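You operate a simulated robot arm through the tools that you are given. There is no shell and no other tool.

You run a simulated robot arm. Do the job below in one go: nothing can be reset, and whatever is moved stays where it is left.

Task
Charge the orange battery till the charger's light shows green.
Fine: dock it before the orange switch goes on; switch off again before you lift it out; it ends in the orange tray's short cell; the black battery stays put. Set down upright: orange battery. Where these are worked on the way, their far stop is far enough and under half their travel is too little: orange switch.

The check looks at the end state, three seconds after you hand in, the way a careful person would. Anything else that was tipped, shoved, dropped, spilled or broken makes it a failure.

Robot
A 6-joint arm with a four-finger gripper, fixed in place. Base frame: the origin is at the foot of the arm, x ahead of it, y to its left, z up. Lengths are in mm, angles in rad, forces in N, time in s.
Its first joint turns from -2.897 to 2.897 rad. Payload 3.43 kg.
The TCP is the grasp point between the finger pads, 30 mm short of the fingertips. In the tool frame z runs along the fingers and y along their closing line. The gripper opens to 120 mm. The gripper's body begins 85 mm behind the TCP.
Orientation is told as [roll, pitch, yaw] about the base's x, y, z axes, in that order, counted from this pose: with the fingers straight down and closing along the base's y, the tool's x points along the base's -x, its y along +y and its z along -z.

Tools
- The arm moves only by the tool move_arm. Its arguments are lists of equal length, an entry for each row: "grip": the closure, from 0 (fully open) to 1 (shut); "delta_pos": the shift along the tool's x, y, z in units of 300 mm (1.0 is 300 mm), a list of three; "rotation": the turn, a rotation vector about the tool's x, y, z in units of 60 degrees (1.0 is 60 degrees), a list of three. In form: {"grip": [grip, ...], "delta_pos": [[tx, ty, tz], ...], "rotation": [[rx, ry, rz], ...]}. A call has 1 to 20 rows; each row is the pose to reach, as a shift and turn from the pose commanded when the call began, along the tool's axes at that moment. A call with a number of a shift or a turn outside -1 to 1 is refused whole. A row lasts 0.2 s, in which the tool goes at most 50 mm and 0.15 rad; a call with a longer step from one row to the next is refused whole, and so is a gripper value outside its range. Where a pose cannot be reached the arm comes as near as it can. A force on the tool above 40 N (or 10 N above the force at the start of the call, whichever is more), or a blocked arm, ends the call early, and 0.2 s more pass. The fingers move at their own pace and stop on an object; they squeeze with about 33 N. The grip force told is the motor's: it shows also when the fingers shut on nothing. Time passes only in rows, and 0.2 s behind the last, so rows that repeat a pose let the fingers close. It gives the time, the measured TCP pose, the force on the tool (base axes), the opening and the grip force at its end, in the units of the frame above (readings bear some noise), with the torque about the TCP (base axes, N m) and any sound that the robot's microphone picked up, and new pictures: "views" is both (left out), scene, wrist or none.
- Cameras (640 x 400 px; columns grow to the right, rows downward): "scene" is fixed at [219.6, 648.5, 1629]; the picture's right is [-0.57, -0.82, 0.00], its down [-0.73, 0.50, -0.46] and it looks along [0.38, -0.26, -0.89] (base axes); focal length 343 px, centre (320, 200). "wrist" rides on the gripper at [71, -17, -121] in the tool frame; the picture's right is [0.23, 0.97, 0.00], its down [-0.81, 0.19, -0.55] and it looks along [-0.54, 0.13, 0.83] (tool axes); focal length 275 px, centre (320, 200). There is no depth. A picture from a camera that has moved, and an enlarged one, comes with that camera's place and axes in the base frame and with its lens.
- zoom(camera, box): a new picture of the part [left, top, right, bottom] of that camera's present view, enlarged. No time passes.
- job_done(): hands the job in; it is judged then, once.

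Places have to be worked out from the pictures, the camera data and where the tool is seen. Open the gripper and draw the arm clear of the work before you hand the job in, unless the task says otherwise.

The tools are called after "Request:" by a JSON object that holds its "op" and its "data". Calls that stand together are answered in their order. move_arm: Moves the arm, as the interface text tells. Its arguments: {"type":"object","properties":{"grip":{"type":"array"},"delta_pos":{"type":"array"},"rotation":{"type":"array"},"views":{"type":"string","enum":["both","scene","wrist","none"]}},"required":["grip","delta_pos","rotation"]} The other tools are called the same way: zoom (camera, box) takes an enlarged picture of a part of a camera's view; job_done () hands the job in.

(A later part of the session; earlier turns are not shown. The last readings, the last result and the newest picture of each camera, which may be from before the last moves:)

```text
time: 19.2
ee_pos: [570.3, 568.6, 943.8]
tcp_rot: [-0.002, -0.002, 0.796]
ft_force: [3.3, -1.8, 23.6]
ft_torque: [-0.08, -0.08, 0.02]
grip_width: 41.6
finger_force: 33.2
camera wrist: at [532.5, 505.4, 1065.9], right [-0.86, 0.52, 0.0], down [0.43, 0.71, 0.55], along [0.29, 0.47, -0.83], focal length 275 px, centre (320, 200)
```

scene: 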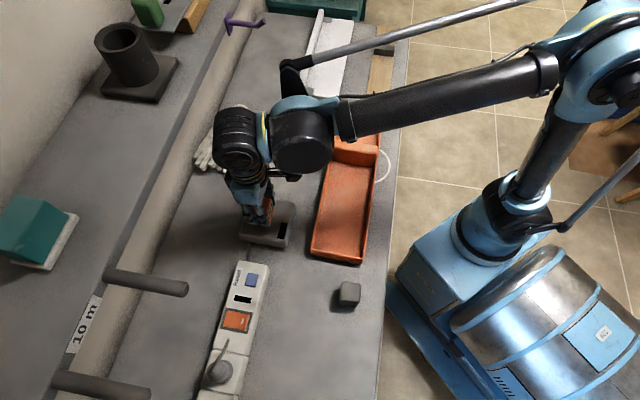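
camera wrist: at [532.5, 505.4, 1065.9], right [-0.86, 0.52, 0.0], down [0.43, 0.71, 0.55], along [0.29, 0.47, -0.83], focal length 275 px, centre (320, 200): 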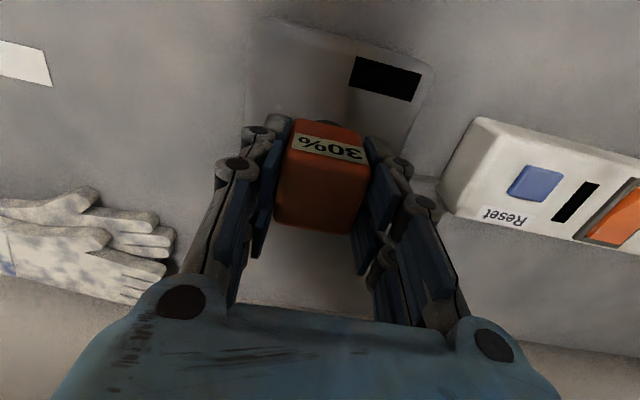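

Contact: 23.6 N upward at TCP z≈943.8. I'll zoom to see whether the battery rests flat on the collar.

Request:
{"op": "zoom", "data": {"camera": "wrist", "box": [250, 90, 400, 240]}}

Request:
{"op": "zoom", "data": {"camera": "scene", "box": [220, 180, 310, 260]}}

```text
2.67 times, centred on (325, 165) of wrist
camera zoom: at [532.5, 505.4, 1065.9], right [-0.86, 0.52, 0.0], down [0.43, 0.71, 0.55], along [0.29, 0.47, -0.83], focal length 734 px, centre (307, 293)
```

zoom: 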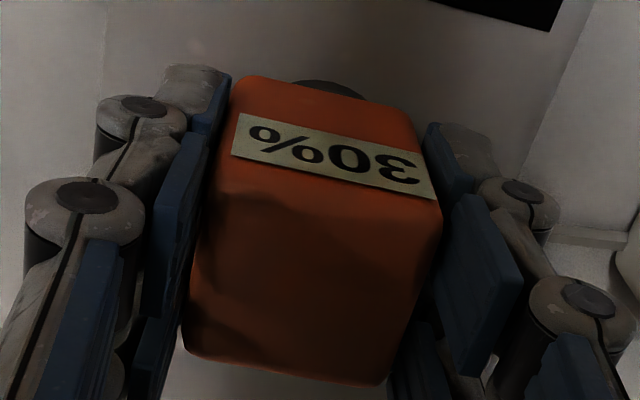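

```text
5.00 times, centred on (265, 220) of scene
camera zoom: at [219.6, 648.5, 1629.0], right [-0.57, -0.82, 0.0], down [-0.73, 0.5, -0.46], along [0.38, -0.26, -0.89], focal length 1715 px, centre (595, 100)
```

zoom: 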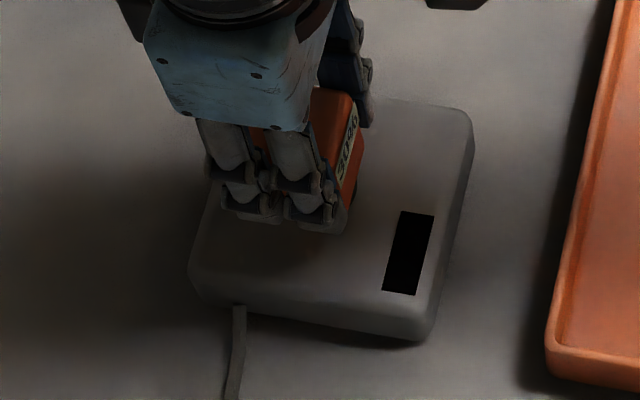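

The battery slid up about 5 mm in the grip, so its bottom sits near z≈909, likely not fully seated. I'll release it gently (the post holds it) and see whether it settles.

Request:
{"op": "move_arm", "data": {"grip": [0.6, 0.5, 0.45, 0.45, 0.45], "delta_pos": [[0, 0, -0.004], [0, 0, -0.004], [0, 0, -0.004], [0, 0, -0.004], [0, 0, -0.004]], "rotation": [[0, 0, 0], [0, 0, 0], [0, 0, 0], [0, 0, 0], [0, 0, 0]]}}

Request:
{"op": "zoom", "data": {"camera": "wrist", "box": [250, 90, 400, 240]}}

Request:
{"op": "zoom", "data": {"camera": "scene", "box": [220, 180, 310, 260]}}

```text
time: 20.4
ee_pos: [569.8, 568.4, 946.1]
tcp_rot: [-0.002, -0.001, 0.795]
ft_force: [-0.4, 0.5, -0.3]
ft_torque: [0.01, -0.02, 0.01]
grip_width: 66.1
finger_force: 0.1
camera wrist: at [533.3, 505.7, 1066.6], right [-0.86, 0.52, 0.0], down [0.43, 0.71, 0.55], along [0.29, 0.47, -0.83], focal length 275 px, centre (320, 200)
```

scene: 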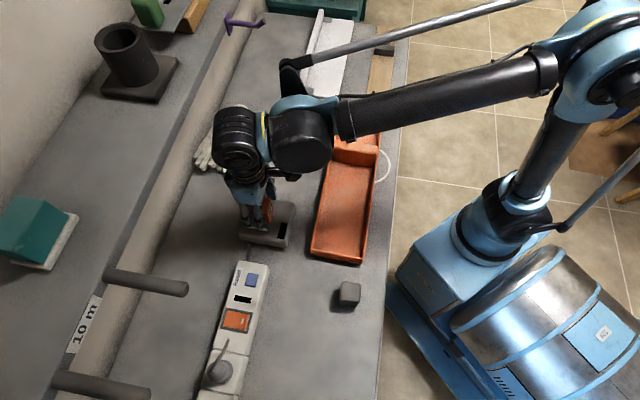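
wrist: 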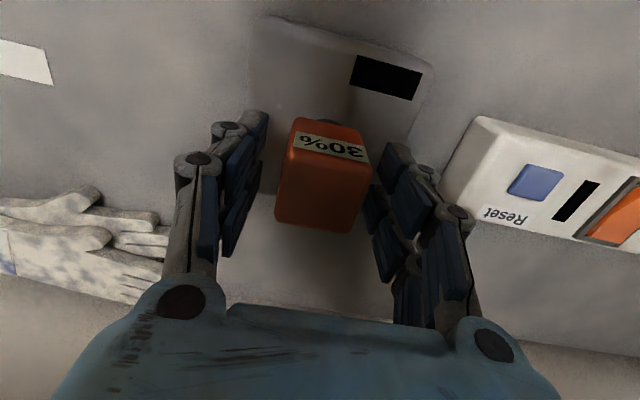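

```text
2.67 times, centred on (325, 165) of wrist
camera zoom: at [533.3, 505.7, 1066.6], right [-0.86, 0.52, 0.0], down [0.43, 0.71, 0.55], along [0.29, 0.47, -0.83], focal length 734 px, centre (307, 293)
```

zoom: 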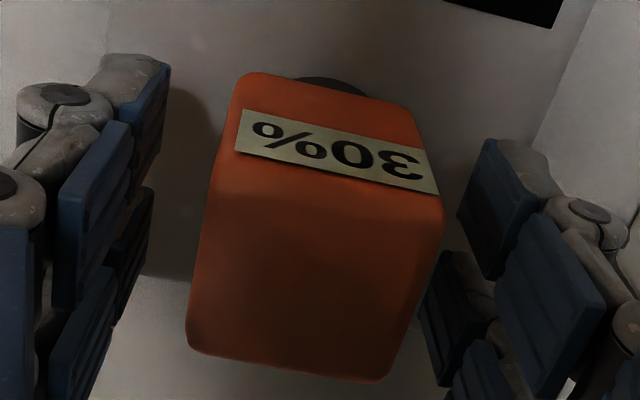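

```text
5.00 times, centred on (265, 220) of scene
camera zoom: at [219.6, 648.5, 1629.0], right [-0.57, -0.82, 0.0], down [-0.73, 0.5, -0.46], along [0.38, -0.26, -0.89], focal length 1715 px, centre (595, 100)
```

zoom: 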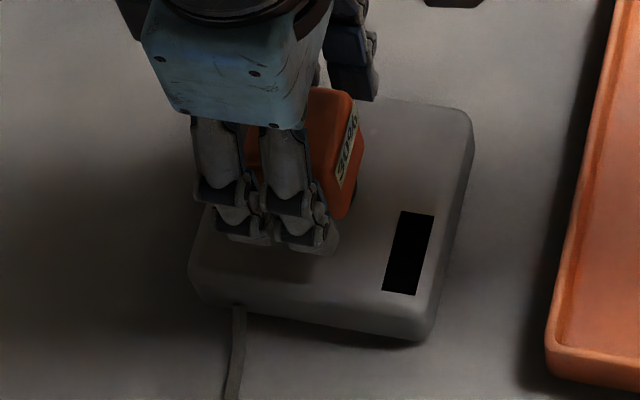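

The battery stands on the post, upright, with its top near z≈953. I'll raise the open gripper clear and look at the gap between battery and collar.

Request:
{"op": "move_arm", "data": {"grip": [0.45, 0.45, 0.45, 0.45, 0.45, 0.45, 0.45], "delta_pos": [[0, 0, -0.08], [0, 0, -0.2], [0, 0, -0.28], [0.12, 0, -0.3], [0.27, 0, -0.3], [0.4, 0, -0.3], [0.4, 0, -0.3]], "rotation": [[0, 0, 0], [0, 0, 0], [0, 0, 0], [0, 0, 0], [0, 0, 0], [0, 0, 0], [0, 0, 0]]}}

Request:
{"op": "zoom", "data": {"camera": "wrist", "box": [240, 150, 400, 300]}}

Request:
{"op": "zoom", "data": {"camera": "scene", "box": [220, 180, 310, 260]}}

```text
time: 22.0
ee_pos: [486.3, 481.1, 1031.8]
tcp_rot: [-0.001, 0.0, 0.796]
ft_force: [0.6, 0.0, -0.7]
ft_torque: [-0.02, -0.02, -0.03]
grip_width: 66.2
finger_force: 0.0
camera wrist: at [448.7, 419.2, 1153.5], right [-0.86, 0.52, 0.0], down [0.43, 0.71, 0.55], along [0.29, 0.47, -0.83], focal length 275 px, centre (320, 200)
```

scene: 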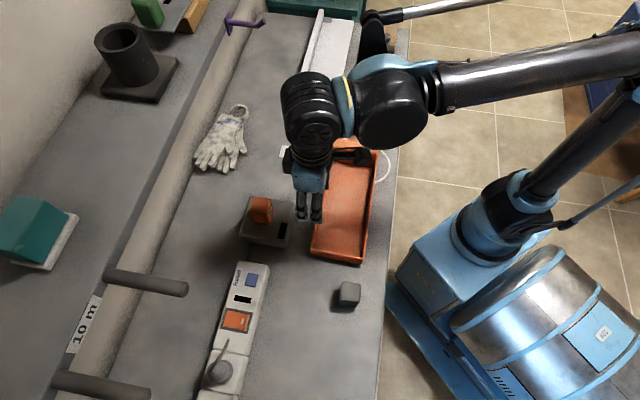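
wrist: 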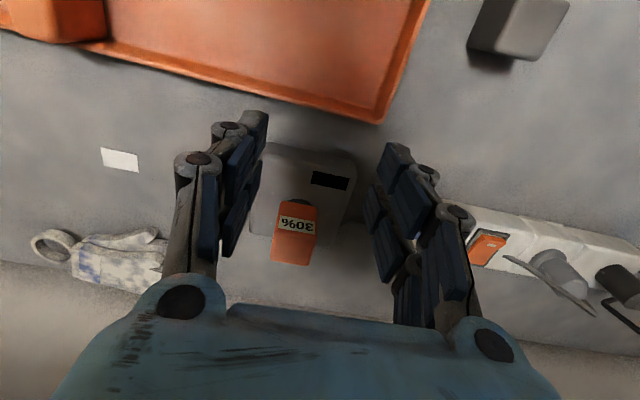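

```text
2.67 times, centred on (320, 225) of wrist
camera zoom: at [448.7, 419.2, 1153.5], right [-0.86, 0.52, 0.0], down [0.43, 0.71, 0.55], along [0.29, 0.47, -0.83], focal length 734 px, centre (320, 133)
```

zoom: 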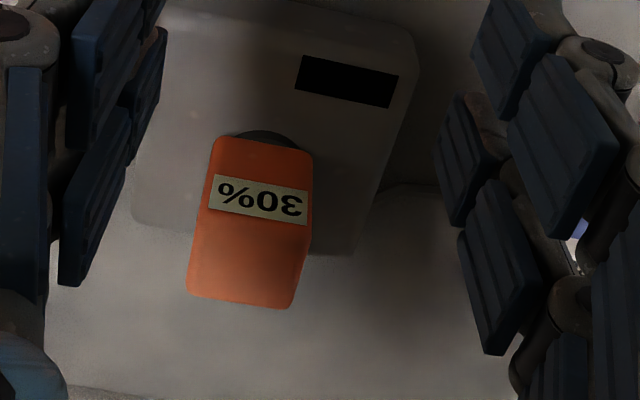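

```text
5.00 times, centred on (265, 220) of scene
camera zoom: at [219.6, 648.5, 1629.0], right [-0.57, -0.82, 0.0], down [-0.73, 0.5, -0.46], along [0.38, -0.26, -0.89], focal length 1715 px, centre (595, 100)
```

zoom: 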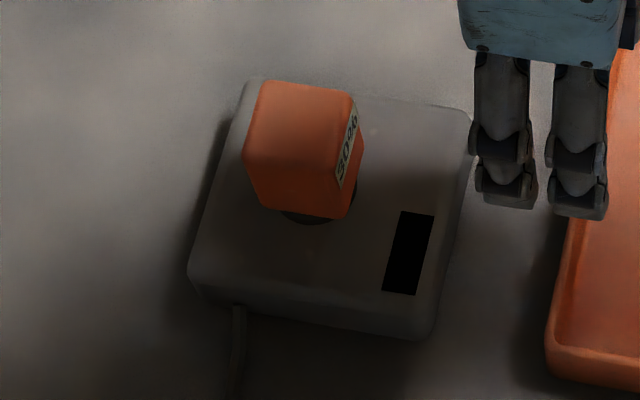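

The battery is upright on the post; I can't tell from the picture whether it rests fully on the collar. I'll close the fingers, return above it, and press gently on its top centre to see if it goes further.

Request:
{"op": "move_arm", "data": {"grip": [0.7, 1.0, 1.0, 1.0, 1.0, 1.0], "delta_pos": [[-0.1, 0.002, 0], [-0.22, 0.005, 0], [-0.34, 0.007, 0], [-0.403, 0.0088, 0], [-0.403, 0.0088, 0.06], [-0.403, 0.0088, 0.06]], "rotation": [[0, 0, 0], [0, 0, 0], [0, 0, 0], [0, 0, 0], [0, 0, 0], [0, 0, 0]]}}

Request:
{"op": "zoom", "data": {"camera": "wrist", "box": [250, 90, 400, 240]}}

```text
time: 23.4
ee_pos: [570.4, 570.4, 1016.6]
tcp_rot: [0.0, -0.002, 0.796]
ft_force: [0.3, -0.2, -0.8]
ft_torque: [0.0, 0.0, -0.01]
grip_width: 0.0
finger_force: 33.0
camera wrist: at [532.4, 508.8, 1138.6], right [-0.86, 0.52, 0.0], down [0.43, 0.71, 0.55], along [0.29, 0.47, -0.83], focal length 275 px, centre (320, 200)
```

scene: 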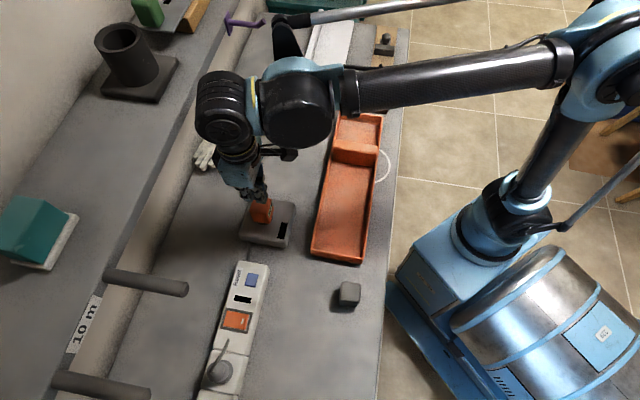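
wrist: 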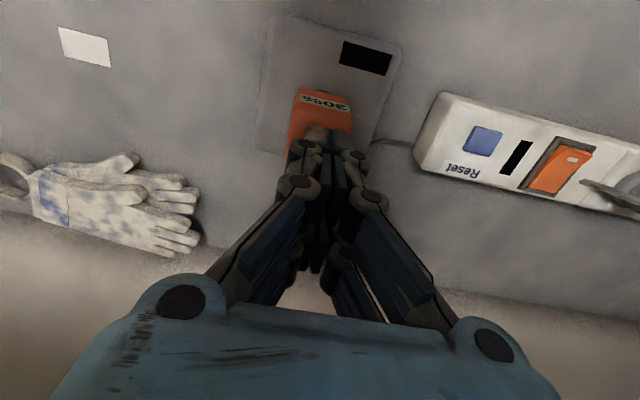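

```text
2.67 times, centred on (325, 165) of wrist
camera zoom: at [532.4, 508.8, 1138.6], right [-0.86, 0.52, 0.0], down [0.43, 0.71, 0.55], along [0.29, 0.47, -0.83], focal length 734 px, centre (307, 293)
```

zoom: 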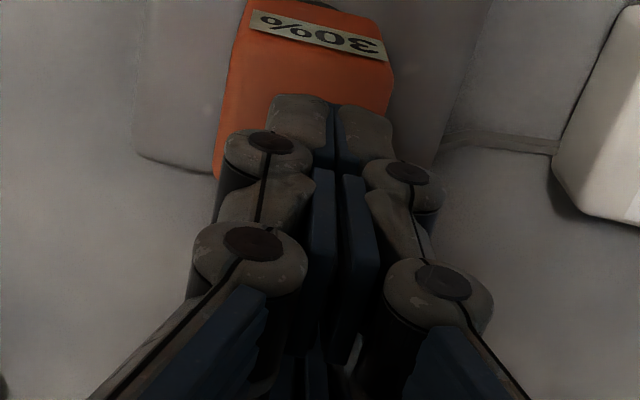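

The fingertips are about 36 mm above the battery top. I'll descend 33 mm first, then press in small increments.

Request:
{"op": "move_arm", "data": {"grip": [1.0, 1.0, 1.0, 1.0, 1.0], "delta_pos": [[0.005, 0, 0.04], [0.005, 0, 0.08], [0.005, 0, 0.1], [0.005, 0, 0.11], [0.005, 0, 0.11]], "rotation": [[0, 0, 0], [0, 0, 0], [0, 0, 0], [0, 0, 0], [0, 0, 0]], "views": "none"}}

```text
time: 24.6
ee_pos: [569.4, 570.9, 984.7]
tcp_rot: [-0.003, -0.001, 0.796]
ft_force: [-0.5, -1.3, 0.6]
ft_torque: [-0.02, 0.0, 0.03]
grip_width: 0.2
finger_force: 32.8
```

No contact yet at fingertip z≈954.7. I'll go 3 mm further in small steps.

Request:
{"op": "move_arm", "data": {"grip": [1.0, 1.0, 1.0, 1.0], "delta_pos": [[0, 0, 0.004], [0, 0, 0.007], [0, 0, 0.01], [0, 0, 0.01]], "rotation": [[0, 0, 0], [0, 0, 0], [0, 0, 0], [0, 0, 0]], "views": "none"}}

```text
time: 25.6
ee_pos: [567.2, 569.0, 982.4]
tcp_rot: [-0.001, -0.001, 0.795]
ft_force: [5.3, 5.2, 41.3]
ft_torque: [0.14, -0.15, 0.01]
grip_width: 6.0
finger_force: 32.6
```

That pressed with about 41 N and the fingers splayed a bit, so the battery top is near z≈953 and didn't give much. I'll back off and look.

Request:
{"op": "move_arm", "data": {"grip": [1.0, 1.0, 1.0, 1.0, 1.0, 1.0, 1.0], "delta_pos": [[0, 0, -0.03], [0, 0, -0.13], [0, 0, -0.2], [0.13, 0, -0.2], [0.28, 0, -0.2], [0.42, 0, -0.2], [0.42, 0, -0.2]], "rotation": [[0, 0, 0], [0, 0, 0], [0, 0, 0], [0, 0, 0], [0, 0, 0], [0, 0, 0], [0, 0, 0]]}}

Request:
{"op": "zoom", "data": {"camera": "wrist", "box": [240, 150, 400, 300]}}

Request:
{"op": "zoom", "data": {"camera": "scene", "box": [220, 180, 310, 260]}}

```text
time: 27.2
ee_pos: [479.3, 480.2, 1039.5]
tcp_rot: [-0.002, -0.001, 0.797]
ft_force: [-0.3, -0.1, -0.1]
ft_torque: [0.02, -0.01, -0.03]
grip_width: 0.0
finger_force: 33.1
camera wrist: at [442.3, 418.5, 1162.0], right [-0.86, 0.52, 0.0], down [0.43, 0.71, 0.55], along [0.29, 0.47, -0.83], focal length 275 px, centre (320, 200)
```

scene: 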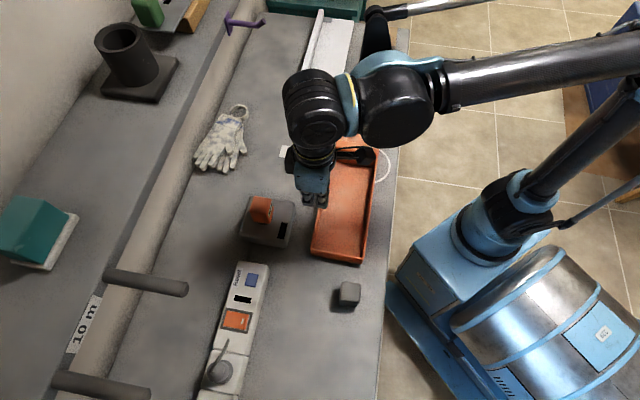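
wrist: 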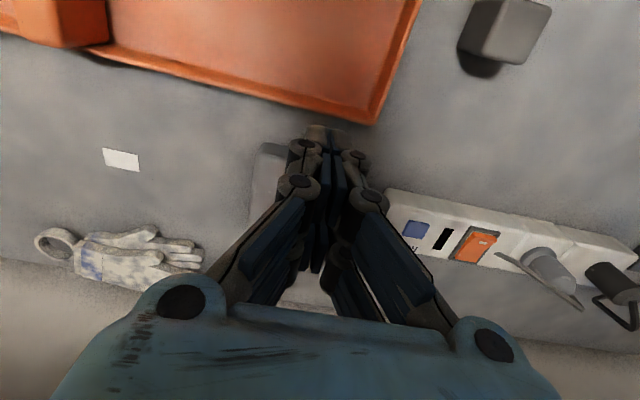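

```text
2.67 times, centred on (320, 225) of wrist
camera zoom: at [442.3, 418.5, 1162.0], right [-0.86, 0.52, 0.0], down [0.43, 0.71, 0.55], along [0.29, 0.47, -0.83], focal length 734 px, centre (320, 133)
```

zoom: 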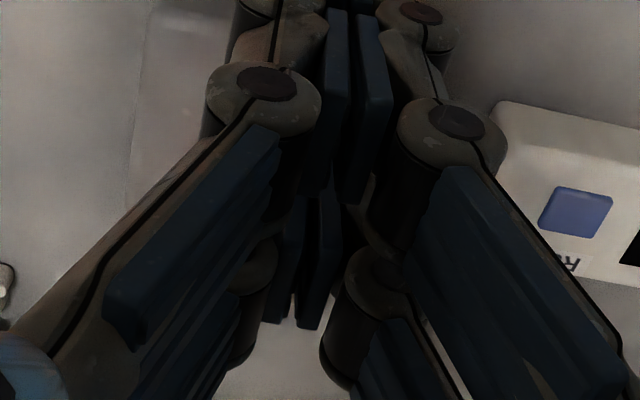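

```text
5.00 times, centred on (265, 220) of scene
camera zoom: at [219.6, 648.5, 1629.0], right [-0.57, -0.82, 0.0], down [-0.73, 0.5, -0.46], along [0.38, -0.26, -0.89], focal length 1715 px, centre (595, 100)
```

zoom: 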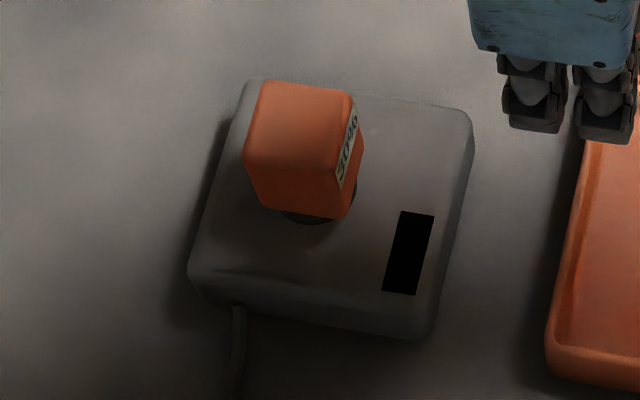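

The battery didn't budge under 41 N, so it's at its seat and stands upright. Next comes the switch: I'll tilt the tool about 25° so the wrist leans back from the overhead rod, and move the closed fingertips above the raised (marked) rocker end.

Request:
{"op": "move_arm", "data": {"grip": [1.0, 1.0, 1.0, 1.0, 1.0, 1.0, 1.0, 1.0, 1.0], "delta_pos": [[-0.05, 0.1116, 0.0], [-0.1, 0.2232, 0.0], [-0.15, 0.335, 0.03], [-0.2, 0.4465, 0.06], [-0.25, 0.558, 0.09], [-0.3, 0.67, 0.13], [-0.3507, 0.7814, 0.1817], [-0.3507, 0.7814, 0.1817], [-0.3507, 0.7814, 0.1817]], "rotation": [[0, -0.1, 0], [0, -0.2, 0], [0, -0.3, 0], [0, -0.4, 0], [0, -0.4167, 0], [0, -0.4167, 0], [0, -0.4167, 0], [0, -0.4167, 0], [0, -0.4167, 0]]}}

Request:
{"op": "zoom", "data": {"camera": "wrist", "box": [240, 80, 400, 200]}}

Request:
{"op": "zoom", "data": {"camera": "scene", "box": [160, 240, 300, 360]}}

```text
time: 29.2
ee_pos: [384.4, 718.5, 984.7]
tcp_rot: [-0.002, -0.434, 0.796]
ft_force: [-0.1, 0.0, -0.3]
ft_torque: [0.02, 0.01, -0.02]
grip_width: 0.1
finger_force: 33.2
camera wrist: at [316.2, 624.7, 1064.8], right [-0.84, 0.53, -0.1], down [0.21, 0.49, 0.84], along [0.5, 0.69, -0.53], focal length 275 px, centre (320, 200)
```

scene: 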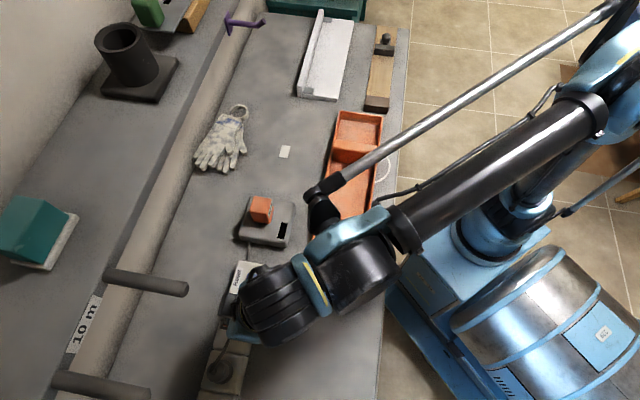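
wrist: 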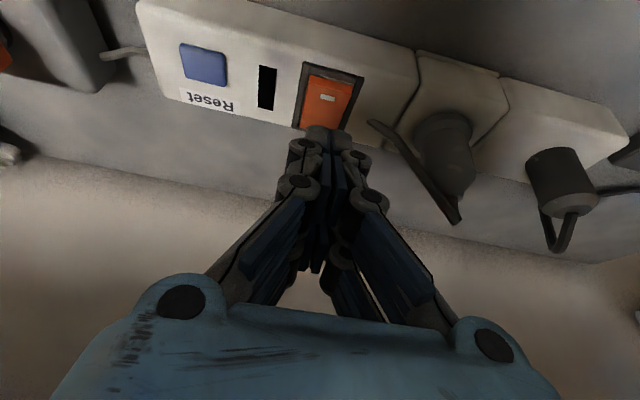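

```text
3.33 times, centred on (320, 140) of wrist
camera zoom: at [316.2, 624.7, 1064.8], right [-0.84, 0.53, -0.1], down [0.21, 0.49, 0.84], along [0.5, 0.69, -0.53], focal length 918 px, centre (320, 400)
```

zoom: 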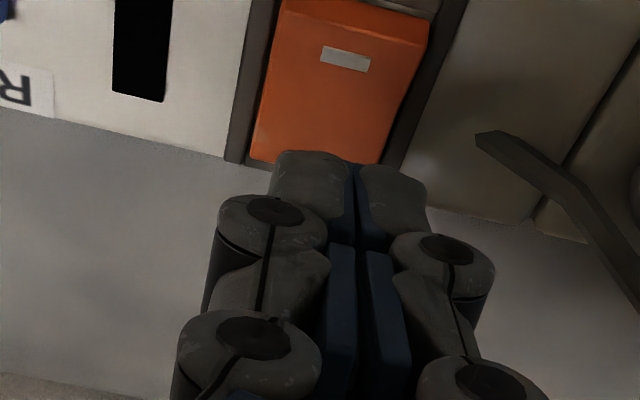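

```text
3.33 times, centred on (230, 300) of scene
camera zoom: at [219.6, 648.5, 1629.0], right [-0.57, -0.82, 0.0], down [-0.73, 0.5, -0.46], along [0.38, -0.26, -0.89], focal length 1143 px, centre (620, -133)
```

zoom: 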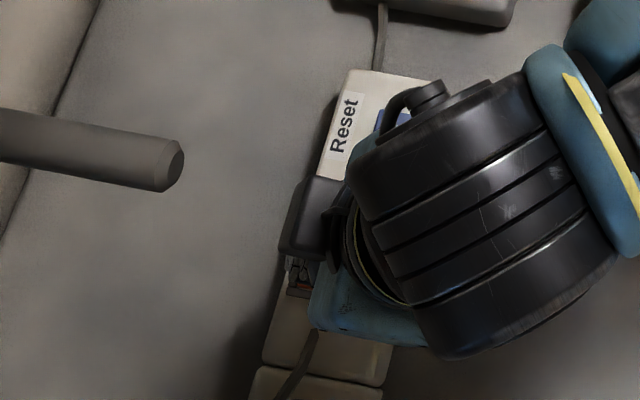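

The fingertips are lined up over the marked end (contact corner at about along 784, lateral 236). I'll lower them vertically 45 mm to just above the rocker.

Request:
{"op": "move_arm", "data": {"grip": [1.0, 1.0, 1.0, 1.0, 1.0], "delta_pos": [[0.0158, 0, 0.034], [0.0315, 0, 0.068], [0.0473, 0, 0.102], [0.0631, 0, 0.1361], [0.0631, 0, 0.1361]], "rotation": [[0, 0, 0], [0, 0, 0], [0, 0, 0], [0, 0, 0], [0, 0, 0]]}}

Request:
{"op": "zoom", "data": {"camera": "wrist", "box": [240, 60, 400, 180]}}

```text
time: 30.4
ee_pos: [385.9, 719.9, 941.8]
tcp_rot: [-0.002, -0.437, 0.796]
ft_force: [0.6, -0.2, -0.6]
ft_torque: [0.0, -0.01, 0.01]
grip_width: 0.0
finger_force: 33.1
camera wrist: at [317.6, 625.5, 1021.2], right [-0.84, 0.53, -0.1], down [0.21, 0.49, 0.84], along [0.5, 0.69, -0.53], focal length 275 px, centre (320, 200)
```

scene: 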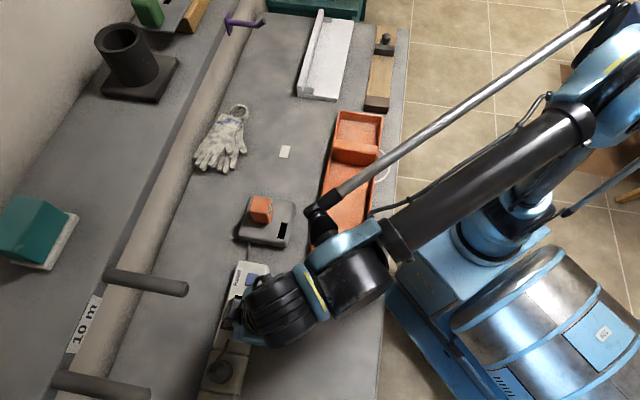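
wrist: 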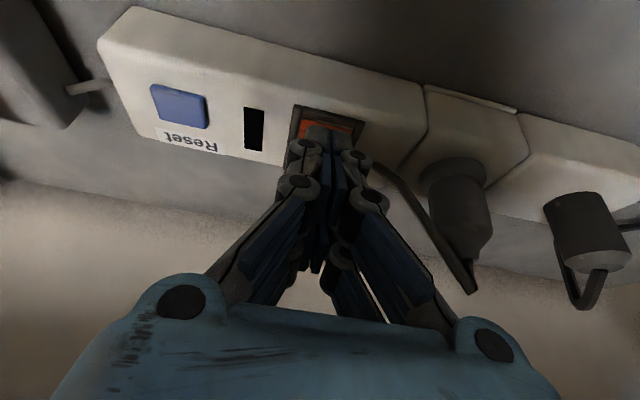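

```text
3.33 times, centred on (320, 120) of wrist
camera zoom: at [317.6, 625.5, 1021.2], right [-0.84, 0.53, -0.1], down [0.21, 0.49, 0.84], along [0.5, 0.69, -0.53], focal length 918 px, centre (320, 467)
```

zoom: 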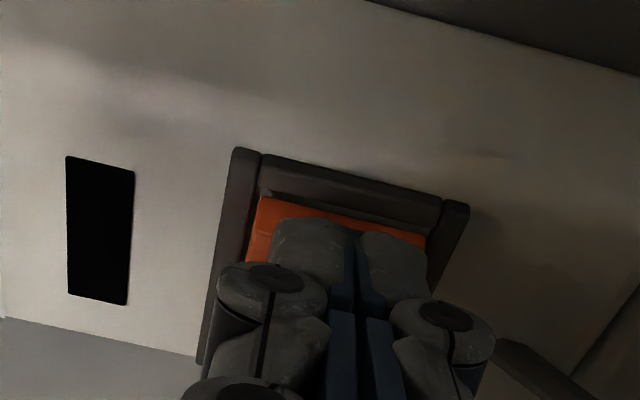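

The fingertips are just above the raised end. I'll press down in small steps.

Request:
{"op": "move_arm", "data": {"grip": [1.0, 1.0, 1.0, 1.0, 1.0, 1.0], "delta_pos": [[0.0028, 0, 0.006], [0.0056, 0, 0.0121], [0.0084, 0, 0.0181], [0.0112, 0, 0.0242], [0.014, 0, 0.0302], [0.014, 0, 0.0302]], "rotation": [[0, 0, 0], [0, 0, 0], [0, 0, 0], [0, 0, 0], [0, 0, 0], [0, 0, 0]]}}

Request:
{"op": "zoom", "data": {"camera": "wrist", "box": [240, 60, 400, 180]}}

Request:
{"op": "zoom", "data": {"camera": "scene", "box": [200, 180, 320, 290]}}

```text
time: 31.8
ee_pos: [386.5, 718.6, 932.8]
tcp_rot: [-0.002, -0.439, 0.795]
ft_force: [-0.4, 0.6, 32.4]
ft_torque: [-0.12, 0.1, 0.01]
grip_width: 6.1
finger_force: 33.4
camera wrist: at [317.4, 624.4, 1012.4], right [-0.84, 0.53, -0.1], down [0.21, 0.49, 0.84], along [0.5, 0.69, -0.53], focal length 275 px, centre (320, 200)
```

scene: 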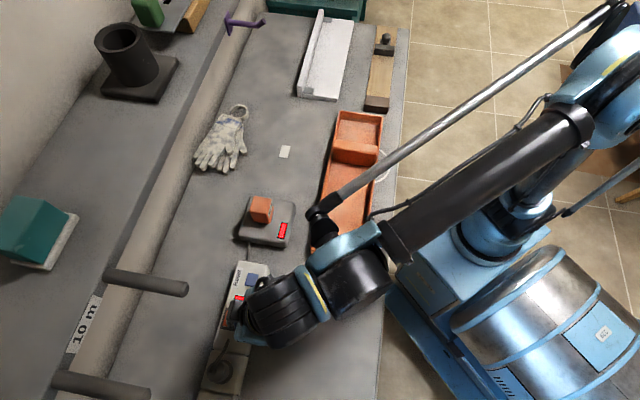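
wrist: 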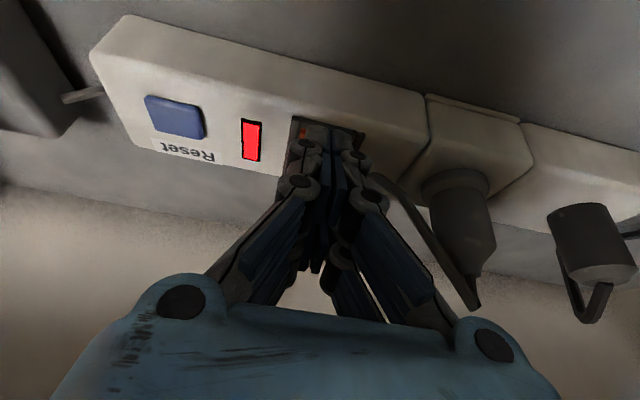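

```text
3.33 times, centred on (320, 120) of wrist
camera zoom: at [317.4, 624.4, 1012.4], right [-0.84, 0.53, -0.1], down [0.21, 0.49, 0.84], along [0.5, 0.69, -0.53], focal length 918 px, centre (320, 467)
```

zoom: 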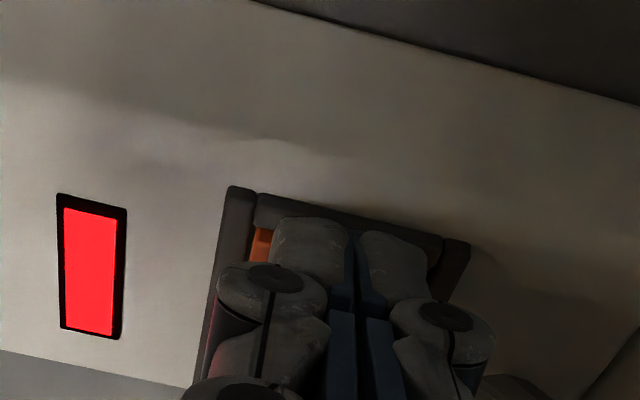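

```text
3.64 times, centred on (260, 235) of scene
camera zoom: at [219.6, 648.5, 1629.0], right [-0.57, -0.82, 0.0], down [-0.73, 0.5, -0.46], along [0.38, -0.26, -0.89], focal length 1247 px, centre (538, 73)
```

zoom: 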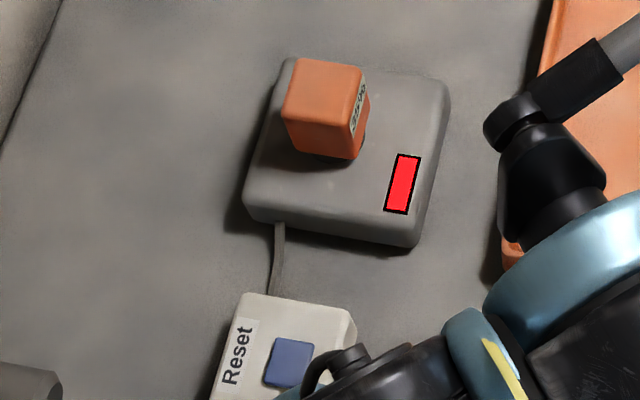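

The switch tripped: both the strip light and the charger light are red, so charging has started. I'll lift the finger off and confirm the rocker stays at its far stop.

Request:
{"op": "move_arm", "data": {"grip": [1.0, 1.0, 1.0, 1.0, 1.0], "delta_pos": [[-0.014, 0, -0.03], [-0.056, 0, -0.121], [-0.098, 0, -0.212], [-0.098, 0, -0.212], [-0.098, 0, -0.212]], "rotation": [[0, 0, 0], [0, 0, 0], [0, 0, 0], [0, 0, 0], [0, 0, 0]]}}

Request:
{"op": "zoom", "data": {"camera": "wrist", "box": [240, 30, 400, 150]}}

Request:
{"op": "zoom", "data": {"camera": "scene", "box": [200, 180, 320, 290]}}

```text
time: 33.0
ee_pos: [386.2, 717.8, 1000.0]
tcp_rot: [-0.002, -0.436, 0.796]
ft_force: [-1.2, 0.6, 0.2]
ft_torque: [-0.01, 0.0, 0.0]
grip_width: 0.0
finger_force: 33.4
camera wrist: at [318.0, 623.6, 1080.7], right [-0.84, 0.53, -0.1], down [0.21, 0.49, 0.84], along [0.5, 0.69, -0.53], focal length 275 px, centre (320, 200)
```

scene: 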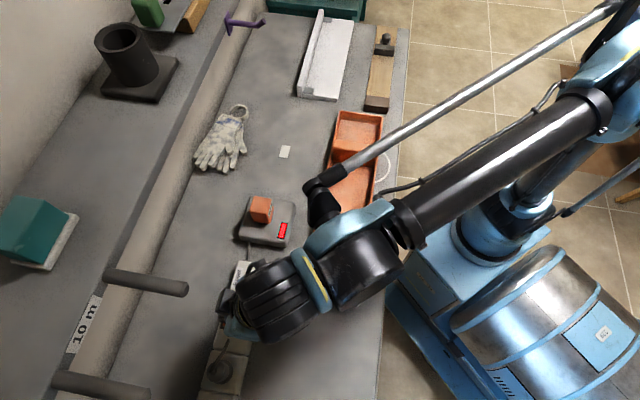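
wrist: 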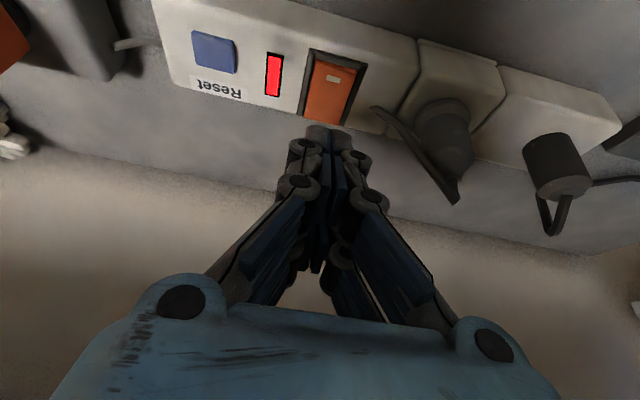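

```text
3.33 times, centred on (320, 90) of wrist
camera zoom: at [318.0, 623.6, 1080.7], right [-0.84, 0.53, -0.1], down [0.21, 0.49, 0.84], along [0.5, 0.69, -0.53], focal length 918 px, centre (320, 567)
```

zoom: 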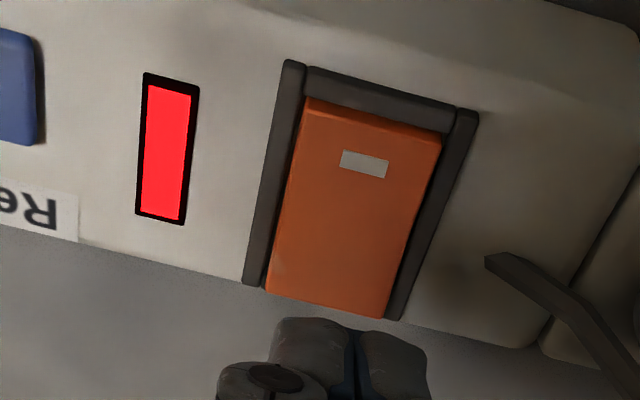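

```text
3.64 times, centred on (260, 235) of scene
camera zoom: at [219.6, 648.5, 1629.0], right [-0.57, -0.82, 0.0], down [-0.73, 0.5, -0.46], along [0.38, -0.26, -0.89], focal length 1247 px, centre (538, 73)
```

zoom: 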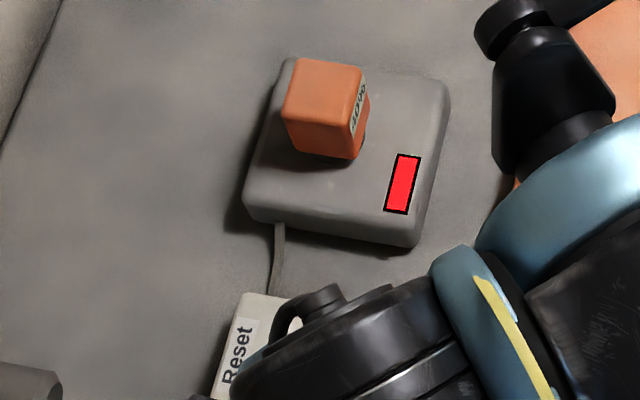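

The rocker has flipped fully (marked end down) and stays on; the charger light is red, i.e. charging. While waiting I'll shift the fingertips out above the other (now raised) end, staying high, and watch the light.

Request:
{"op": "move_arm", "data": {"grip": [1, 1, 1, 1, 1, 1, 1, 1, 1, 1, 1, 1, 1, 1, 1, 1, 1, 1, 1, 1], "delta_pos": [[-0.03, 0, 0.014], [-0.06, 0, 0.028], [-0.0877, 0, 0.0407], [-0.0877, 0, 0.0407], [-0.0877, 0, 0.0407], [-0.0877, 0, 0.0407], [-0.0877, 0, 0.0407], [-0.0877, 0, 0.0407], [-0.0877, 0, 0.0407], [-0.0877, 0, 0.0407], [-0.0877, 0, 0.0407], [-0.0877, 0, 0.0407], [-0.0877, 0, 0.0407], [-0.0877, 0, 0.0407], [-0.0877, 0, 0.0407], [-0.0877, 0, 0.0407], [-0.0877, 0, 0.0407], [-0.0877, 0, 0.0407], [-0.0877, 0, 0.0407], [-0.0877, 0, 0.0407]], "rotation": [[0, 0, 0], [0, 0, 0], [0, 0, 0], [0, 0, 0], [0, 0, 0], [0, 0, 0], [0, 0, 0], [0, 0, 0], [0, 0, 0], [0, 0, 0], [0, 0, 0], [0, 0, 0], [0, 0, 0], [0, 0, 0], [0, 0, 0], [0, 0, 0], [0, 0, 0], [0, 0, 0], [0, 0, 0], [0, 0, 0]]}}

Request:
{"op": "zoom", "data": {"camera": "scene", "box": [200, 180, 320, 290]}}

Request:
{"op": "zoom", "data": {"camera": "wrist", "box": [240, 30, 400, 150]}}

```text
time: 37.2
ee_pos: [408.9, 739.2, 1001.5]
tcp_rot: [-0.002, -0.436, 0.796]
ft_force: [0.3, -0.3, 0.9]
ft_torque: [0.01, -0.01, 0.0]
grip_width: 0.0
finger_force: 33.6
camera wrist: at [339.7, 645.4, 1081.1], right [-0.84, 0.53, -0.1], down [0.21, 0.49, 0.84], along [0.5, 0.69, -0.53], focal length 275 px, centre (320, 200)
```

scene: 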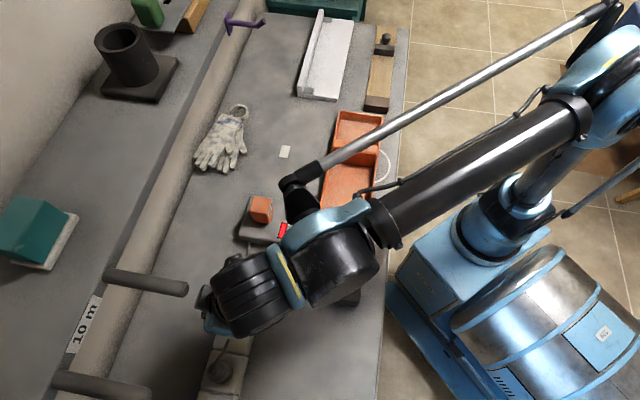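
wrist: 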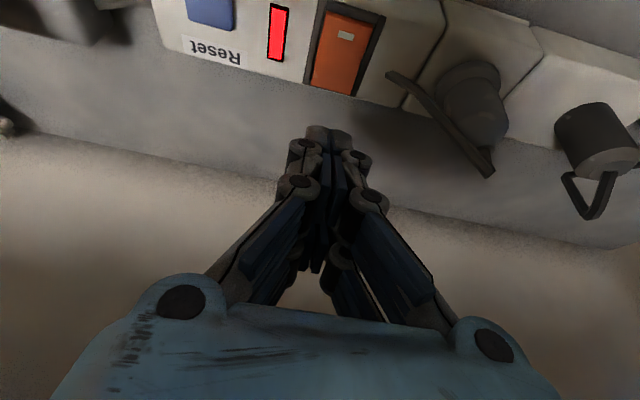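

```text
3.64 times, centred on (260, 235) of scene
camera zoom: at [219.6, 648.5, 1629.0], right [-0.57, -0.82, 0.0], down [-0.73, 0.5, -0.46], along [0.38, -0.26, -0.89], focal length 1247 px, centre (538, 73)
```

zoom: 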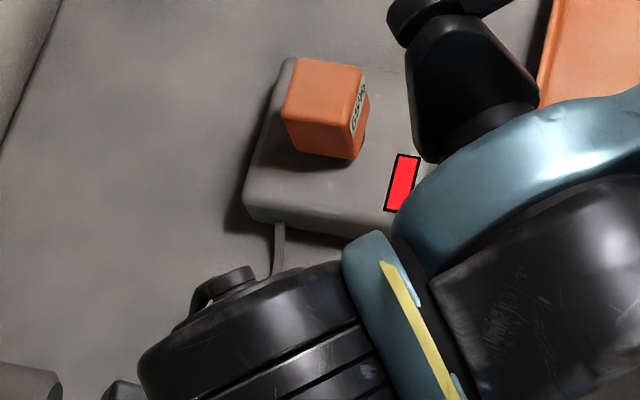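

```text
3.33 times, centred on (320, 90) of wrist
camera zoom: at [339.7, 645.4, 1081.1], right [-0.84, 0.53, -0.1], down [0.21, 0.49, 0.84], along [0.5, 0.69, -0.53], focal length 918 px, centre (320, 567)
```

zoom: 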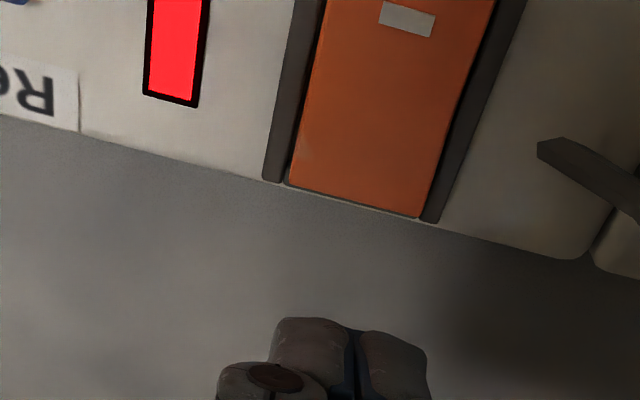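

Still red. I'll wait another four seconds in place and check again.

Request:
{"op": "move_arm", "data": {"grip": [1, 1, 1, 1, 1, 1, 1, 1, 1, 1, 1, 1, 1, 1, 1, 1, 1, 1, 1, 1], "delta_pos": [[0, 0, 0], [0, 0, 0], [0, 0, 0], [0, 0, 0], [0, 0, 0], [0, 0, 0], [0, 0, 0], [0, 0, 0], [0, 0, 0], [0, 0, 0], [0, 0, 0], [0, 0, 0], [0, 0, 0], [0, 0, 0], [0, 0, 0], [0, 0, 0], [0, 0, 0], [0, 0, 0], [0, 0, 0], [0, 0, 0]], "rotation": [[0, 0, 0], [0, 0, 0], [0, 0, 0], [0, 0, 0], [0, 0, 0], [0, 0, 0], [0, 0, 0], [0, 0, 0], [0, 0, 0], [0, 0, 0], [0, 0, 0], [0, 0, 0], [0, 0, 0], [0, 0, 0], [0, 0, 0], [0, 0, 0], [0, 0, 0], [0, 0, 0], [0, 0, 0], [0, 0, 0]], "views": "none"}}

Request:
{"op": "zoom", "data": {"camera": "scene", "box": [200, 180, 320, 290]}}

```text
time: 41.4
ee_pos: [409.4, 739.5, 1000.2]
tcp_rot: [0.0, -0.438, 0.798]
ft_force: [0.2, 0.3, 0.0]
ft_torque: [0.04, -0.02, 0.0]
grip_width: 0.0
finger_force: 33.3
```

```text
3.64 times, centred on (260, 235) of scene
camera zoom: at [219.6, 648.5, 1629.0], right [-0.57, -0.82, 0.0], down [-0.73, 0.5, -0.46], along [0.38, -0.26, -0.89], focal length 1247 px, centre (538, 73)
```

zoom: 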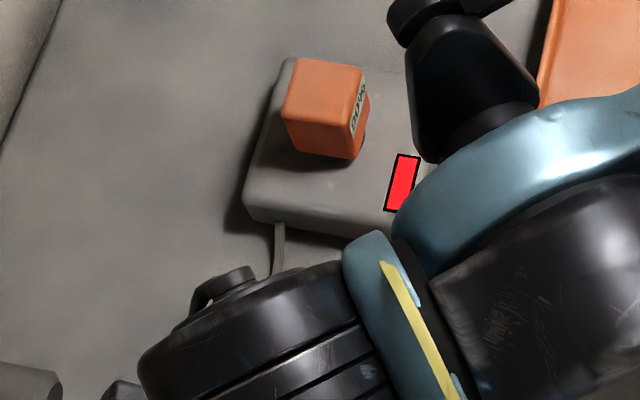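

Still red after about 10 s. I'll keep waiting.

Request:
{"op": "move_arm", "data": {"grip": [1, 1, 1, 1, 1, 1, 1, 1, 1, 1, 1, 1, 1, 1, 1, 1, 1, 1, 1, 1], "delta_pos": [[0, 0, 0], [0, 0, 0], [0, 0, 0], [0, 0, 0], [0, 0, 0], [0, 0, 0], [0, 0, 0], [0, 0, 0], [0, 0, 0], [0, 0, 0], [0, 0, 0], [0, 0, 0], [0, 0, 0], [0, 0, 0], [0, 0, 0], [0, 0, 0], [0, 0, 0], [0, 0, 0], [0, 0, 0], [0, 0, 0]], "rotation": [[0, 0, 0], [0, 0, 0], [0, 0, 0], [0, 0, 0], [0, 0, 0], [0, 0, 0], [0, 0, 0], [0, 0, 0], [0, 0, 0], [0, 0, 0], [0, 0, 0], [0, 0, 0], [0, 0, 0], [0, 0, 0], [0, 0, 0], [0, 0, 0], [0, 0, 0], [0, 0, 0], [0, 0, 0], [0, 0, 0]], "views": "none"}}

Request:
{"op": "zoom", "data": {"camera": "scene", "box": [230, 190, 290, 250]}}

```text
time: 45.6
ee_pos: [409.2, 739.4, 1000.0]
tcp_rot: [-0.002, -0.437, 0.797]
ft_force: [-0.5, -0.1, 0.4]
ft_torque: [0.0, -0.02, 0.01]
grip_width: 0.0
finger_force: 33.9
```

```text
6.67 times, centred on (260, 220) of scene
camera zoom: at [219.6, 648.5, 1629.0], right [-0.57, -0.82, 0.0], down [-0.73, 0.5, -0.46], along [0.38, -0.26, -0.89], focal length 2286 px, centre (720, 67)
```

zoom: 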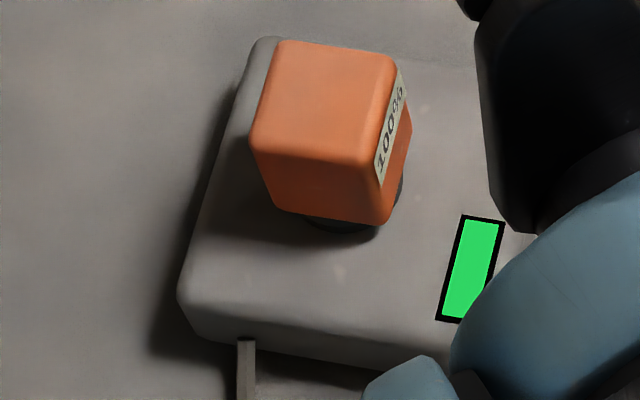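

The charger light is green and the label reads 100%. Next I'll switch off: small centring shift and lower to just above the raised far end of the rocker.

Request:
{"op": "move_arm", "data": {"grip": [1, 1, 1, 1, 1, 1], "delta_pos": [[0.019, 0.0083, 0.037], [0.038, 0.0083, 0.074], [0.057, 0.0083, 0.111], [0.0761, 0.0083, 0.1484], [0.0761, 0.0083, 0.1484], [0.0761, 0.0083, 0.1484]], "rotation": [[0, 0, 0], [0, 0, 0], [0, 0, 0], [0, 0, 0], [0, 0, 0], [0, 0, 0]]}}

Request:
{"op": "zoom", "data": {"camera": "wrist", "box": [240, 30, 400, 150]}}

```text
time: 47.0
ee_pos: [403.1, 739.6, 951.7]
tcp_rot: [-0.003, -0.437, 0.796]
ft_force: [0.3, -0.1, -0.6]
ft_torque: [0.0, 0.03, 0.02]
grip_width: 0.1
finger_force: 33.6
camera wrist: at [335.2, 646.1, 1030.6], right [-0.84, 0.53, -0.1], down [0.21, 0.49, 0.84], along [0.5, 0.69, -0.53], focal length 275 px, centre (320, 200)
```

scene: 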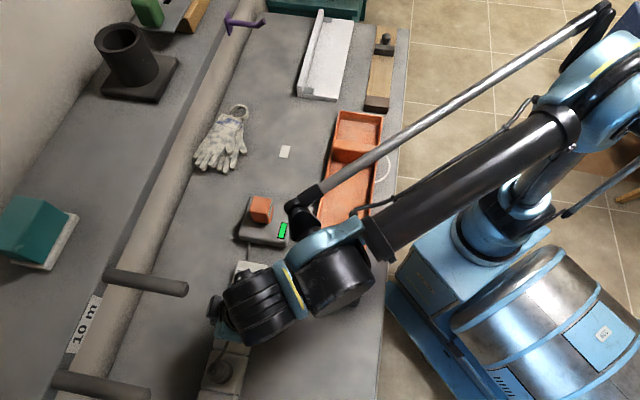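
wrist: 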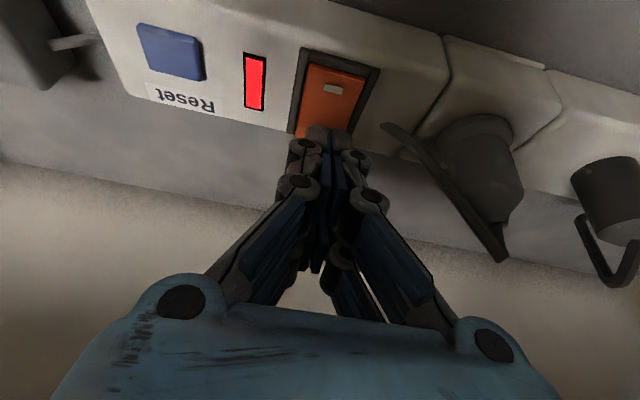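

```text
3.33 times, centred on (320, 90) of wrist
camera zoom: at [335.2, 646.1, 1030.6], right [-0.84, 0.53, -0.1], down [0.21, 0.49, 0.84], along [0.5, 0.69, -0.53], focal length 918 px, centre (320, 567)
```

zoom: 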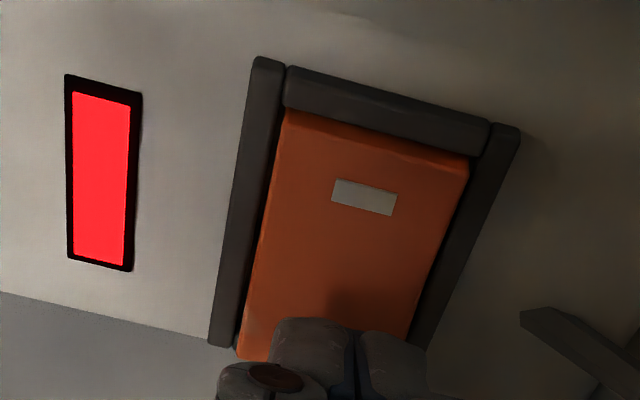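

The fingertips are over the far half of the rocker, about 12–15 mm above. I'll press down in small steps.

Request:
{"op": "move_arm", "data": {"grip": [1, 1, 1, 1, 1, 1, 1, 1], "delta_pos": [[0.0042, 0, 0.0091], [0.0084, 0, 0.0181], [0.0126, 0, 0.0272], [0.0154, 0, 0.0333], [0.0182, 0, 0.0393], [0.021, 0, 0.0454], [0.0238, 0, 0.0514], [0.0238, 0, 0.0514]], "rotation": [[0, 0, 0], [0, 0, 0], [0, 0, 0], [0, 0, 0], [0, 0, 0], [0, 0, 0], [0, 0, 0], [0, 0, 0]]}}

Request:
{"op": "zoom", "data": {"camera": "wrist", "box": [240, 30, 400, 150]}}

Request:
{"op": "zoom", "data": {"camera": "scene", "box": [200, 180, 320, 290]}}

```text
time: 48.5
ee_pos: [393.4, 741.1, 942.1]
tcp_rot: [-0.011, -0.45, 0.801]
ft_force: [1.6, -0.9, -0.3]
ft_torque: [0.03, 0.17, 0.05]
grip_width: 0.0
finger_force: 33.7
stopped in row 7: the force on the tool passed its limit at 47 N (the readings are from after the stop); the commanded pose is now the measured one
camera wrist: at [323.1, 646.5, 1021.0], right [-0.84, 0.53, -0.11], down [0.2, 0.49, 0.85], along [0.5, 0.69, -0.52], focal length 275 px, centre (320, 200)
```

scene: 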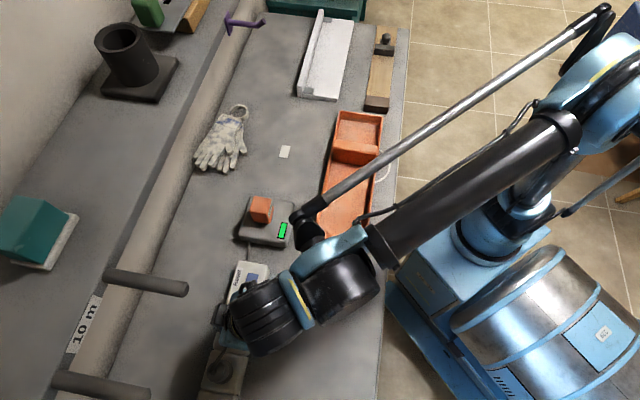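
wrist: 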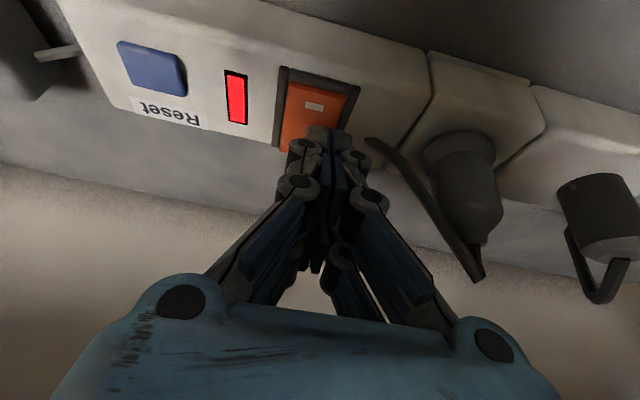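

```text
3.33 times, centred on (320, 90) of wrist
camera zoom: at [323.1, 646.5, 1021.0], right [-0.84, 0.53, -0.11], down [0.2, 0.49, 0.85], along [0.5, 0.69, -0.52], focal length 918 px, centre (320, 567)
```

zoom: 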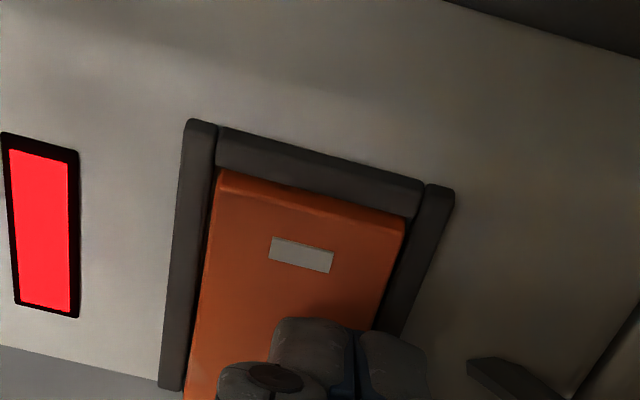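

```text
3.64 times, centred on (260, 235) of scene
camera zoom: at [219.6, 648.5, 1629.0], right [-0.57, -0.82, 0.0], down [-0.73, 0.5, -0.46], along [0.38, -0.26, -0.89], focal length 1247 px, centre (538, 73)
```

zoom: 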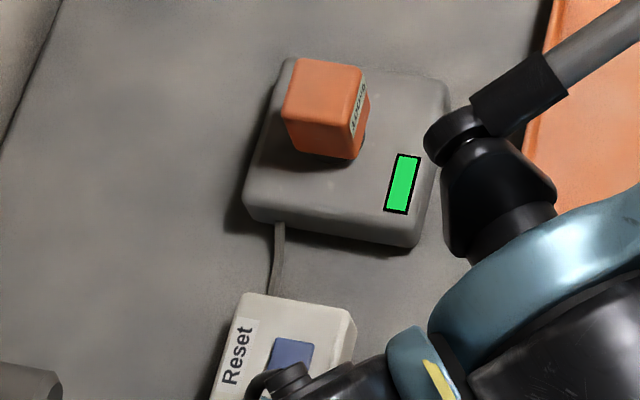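

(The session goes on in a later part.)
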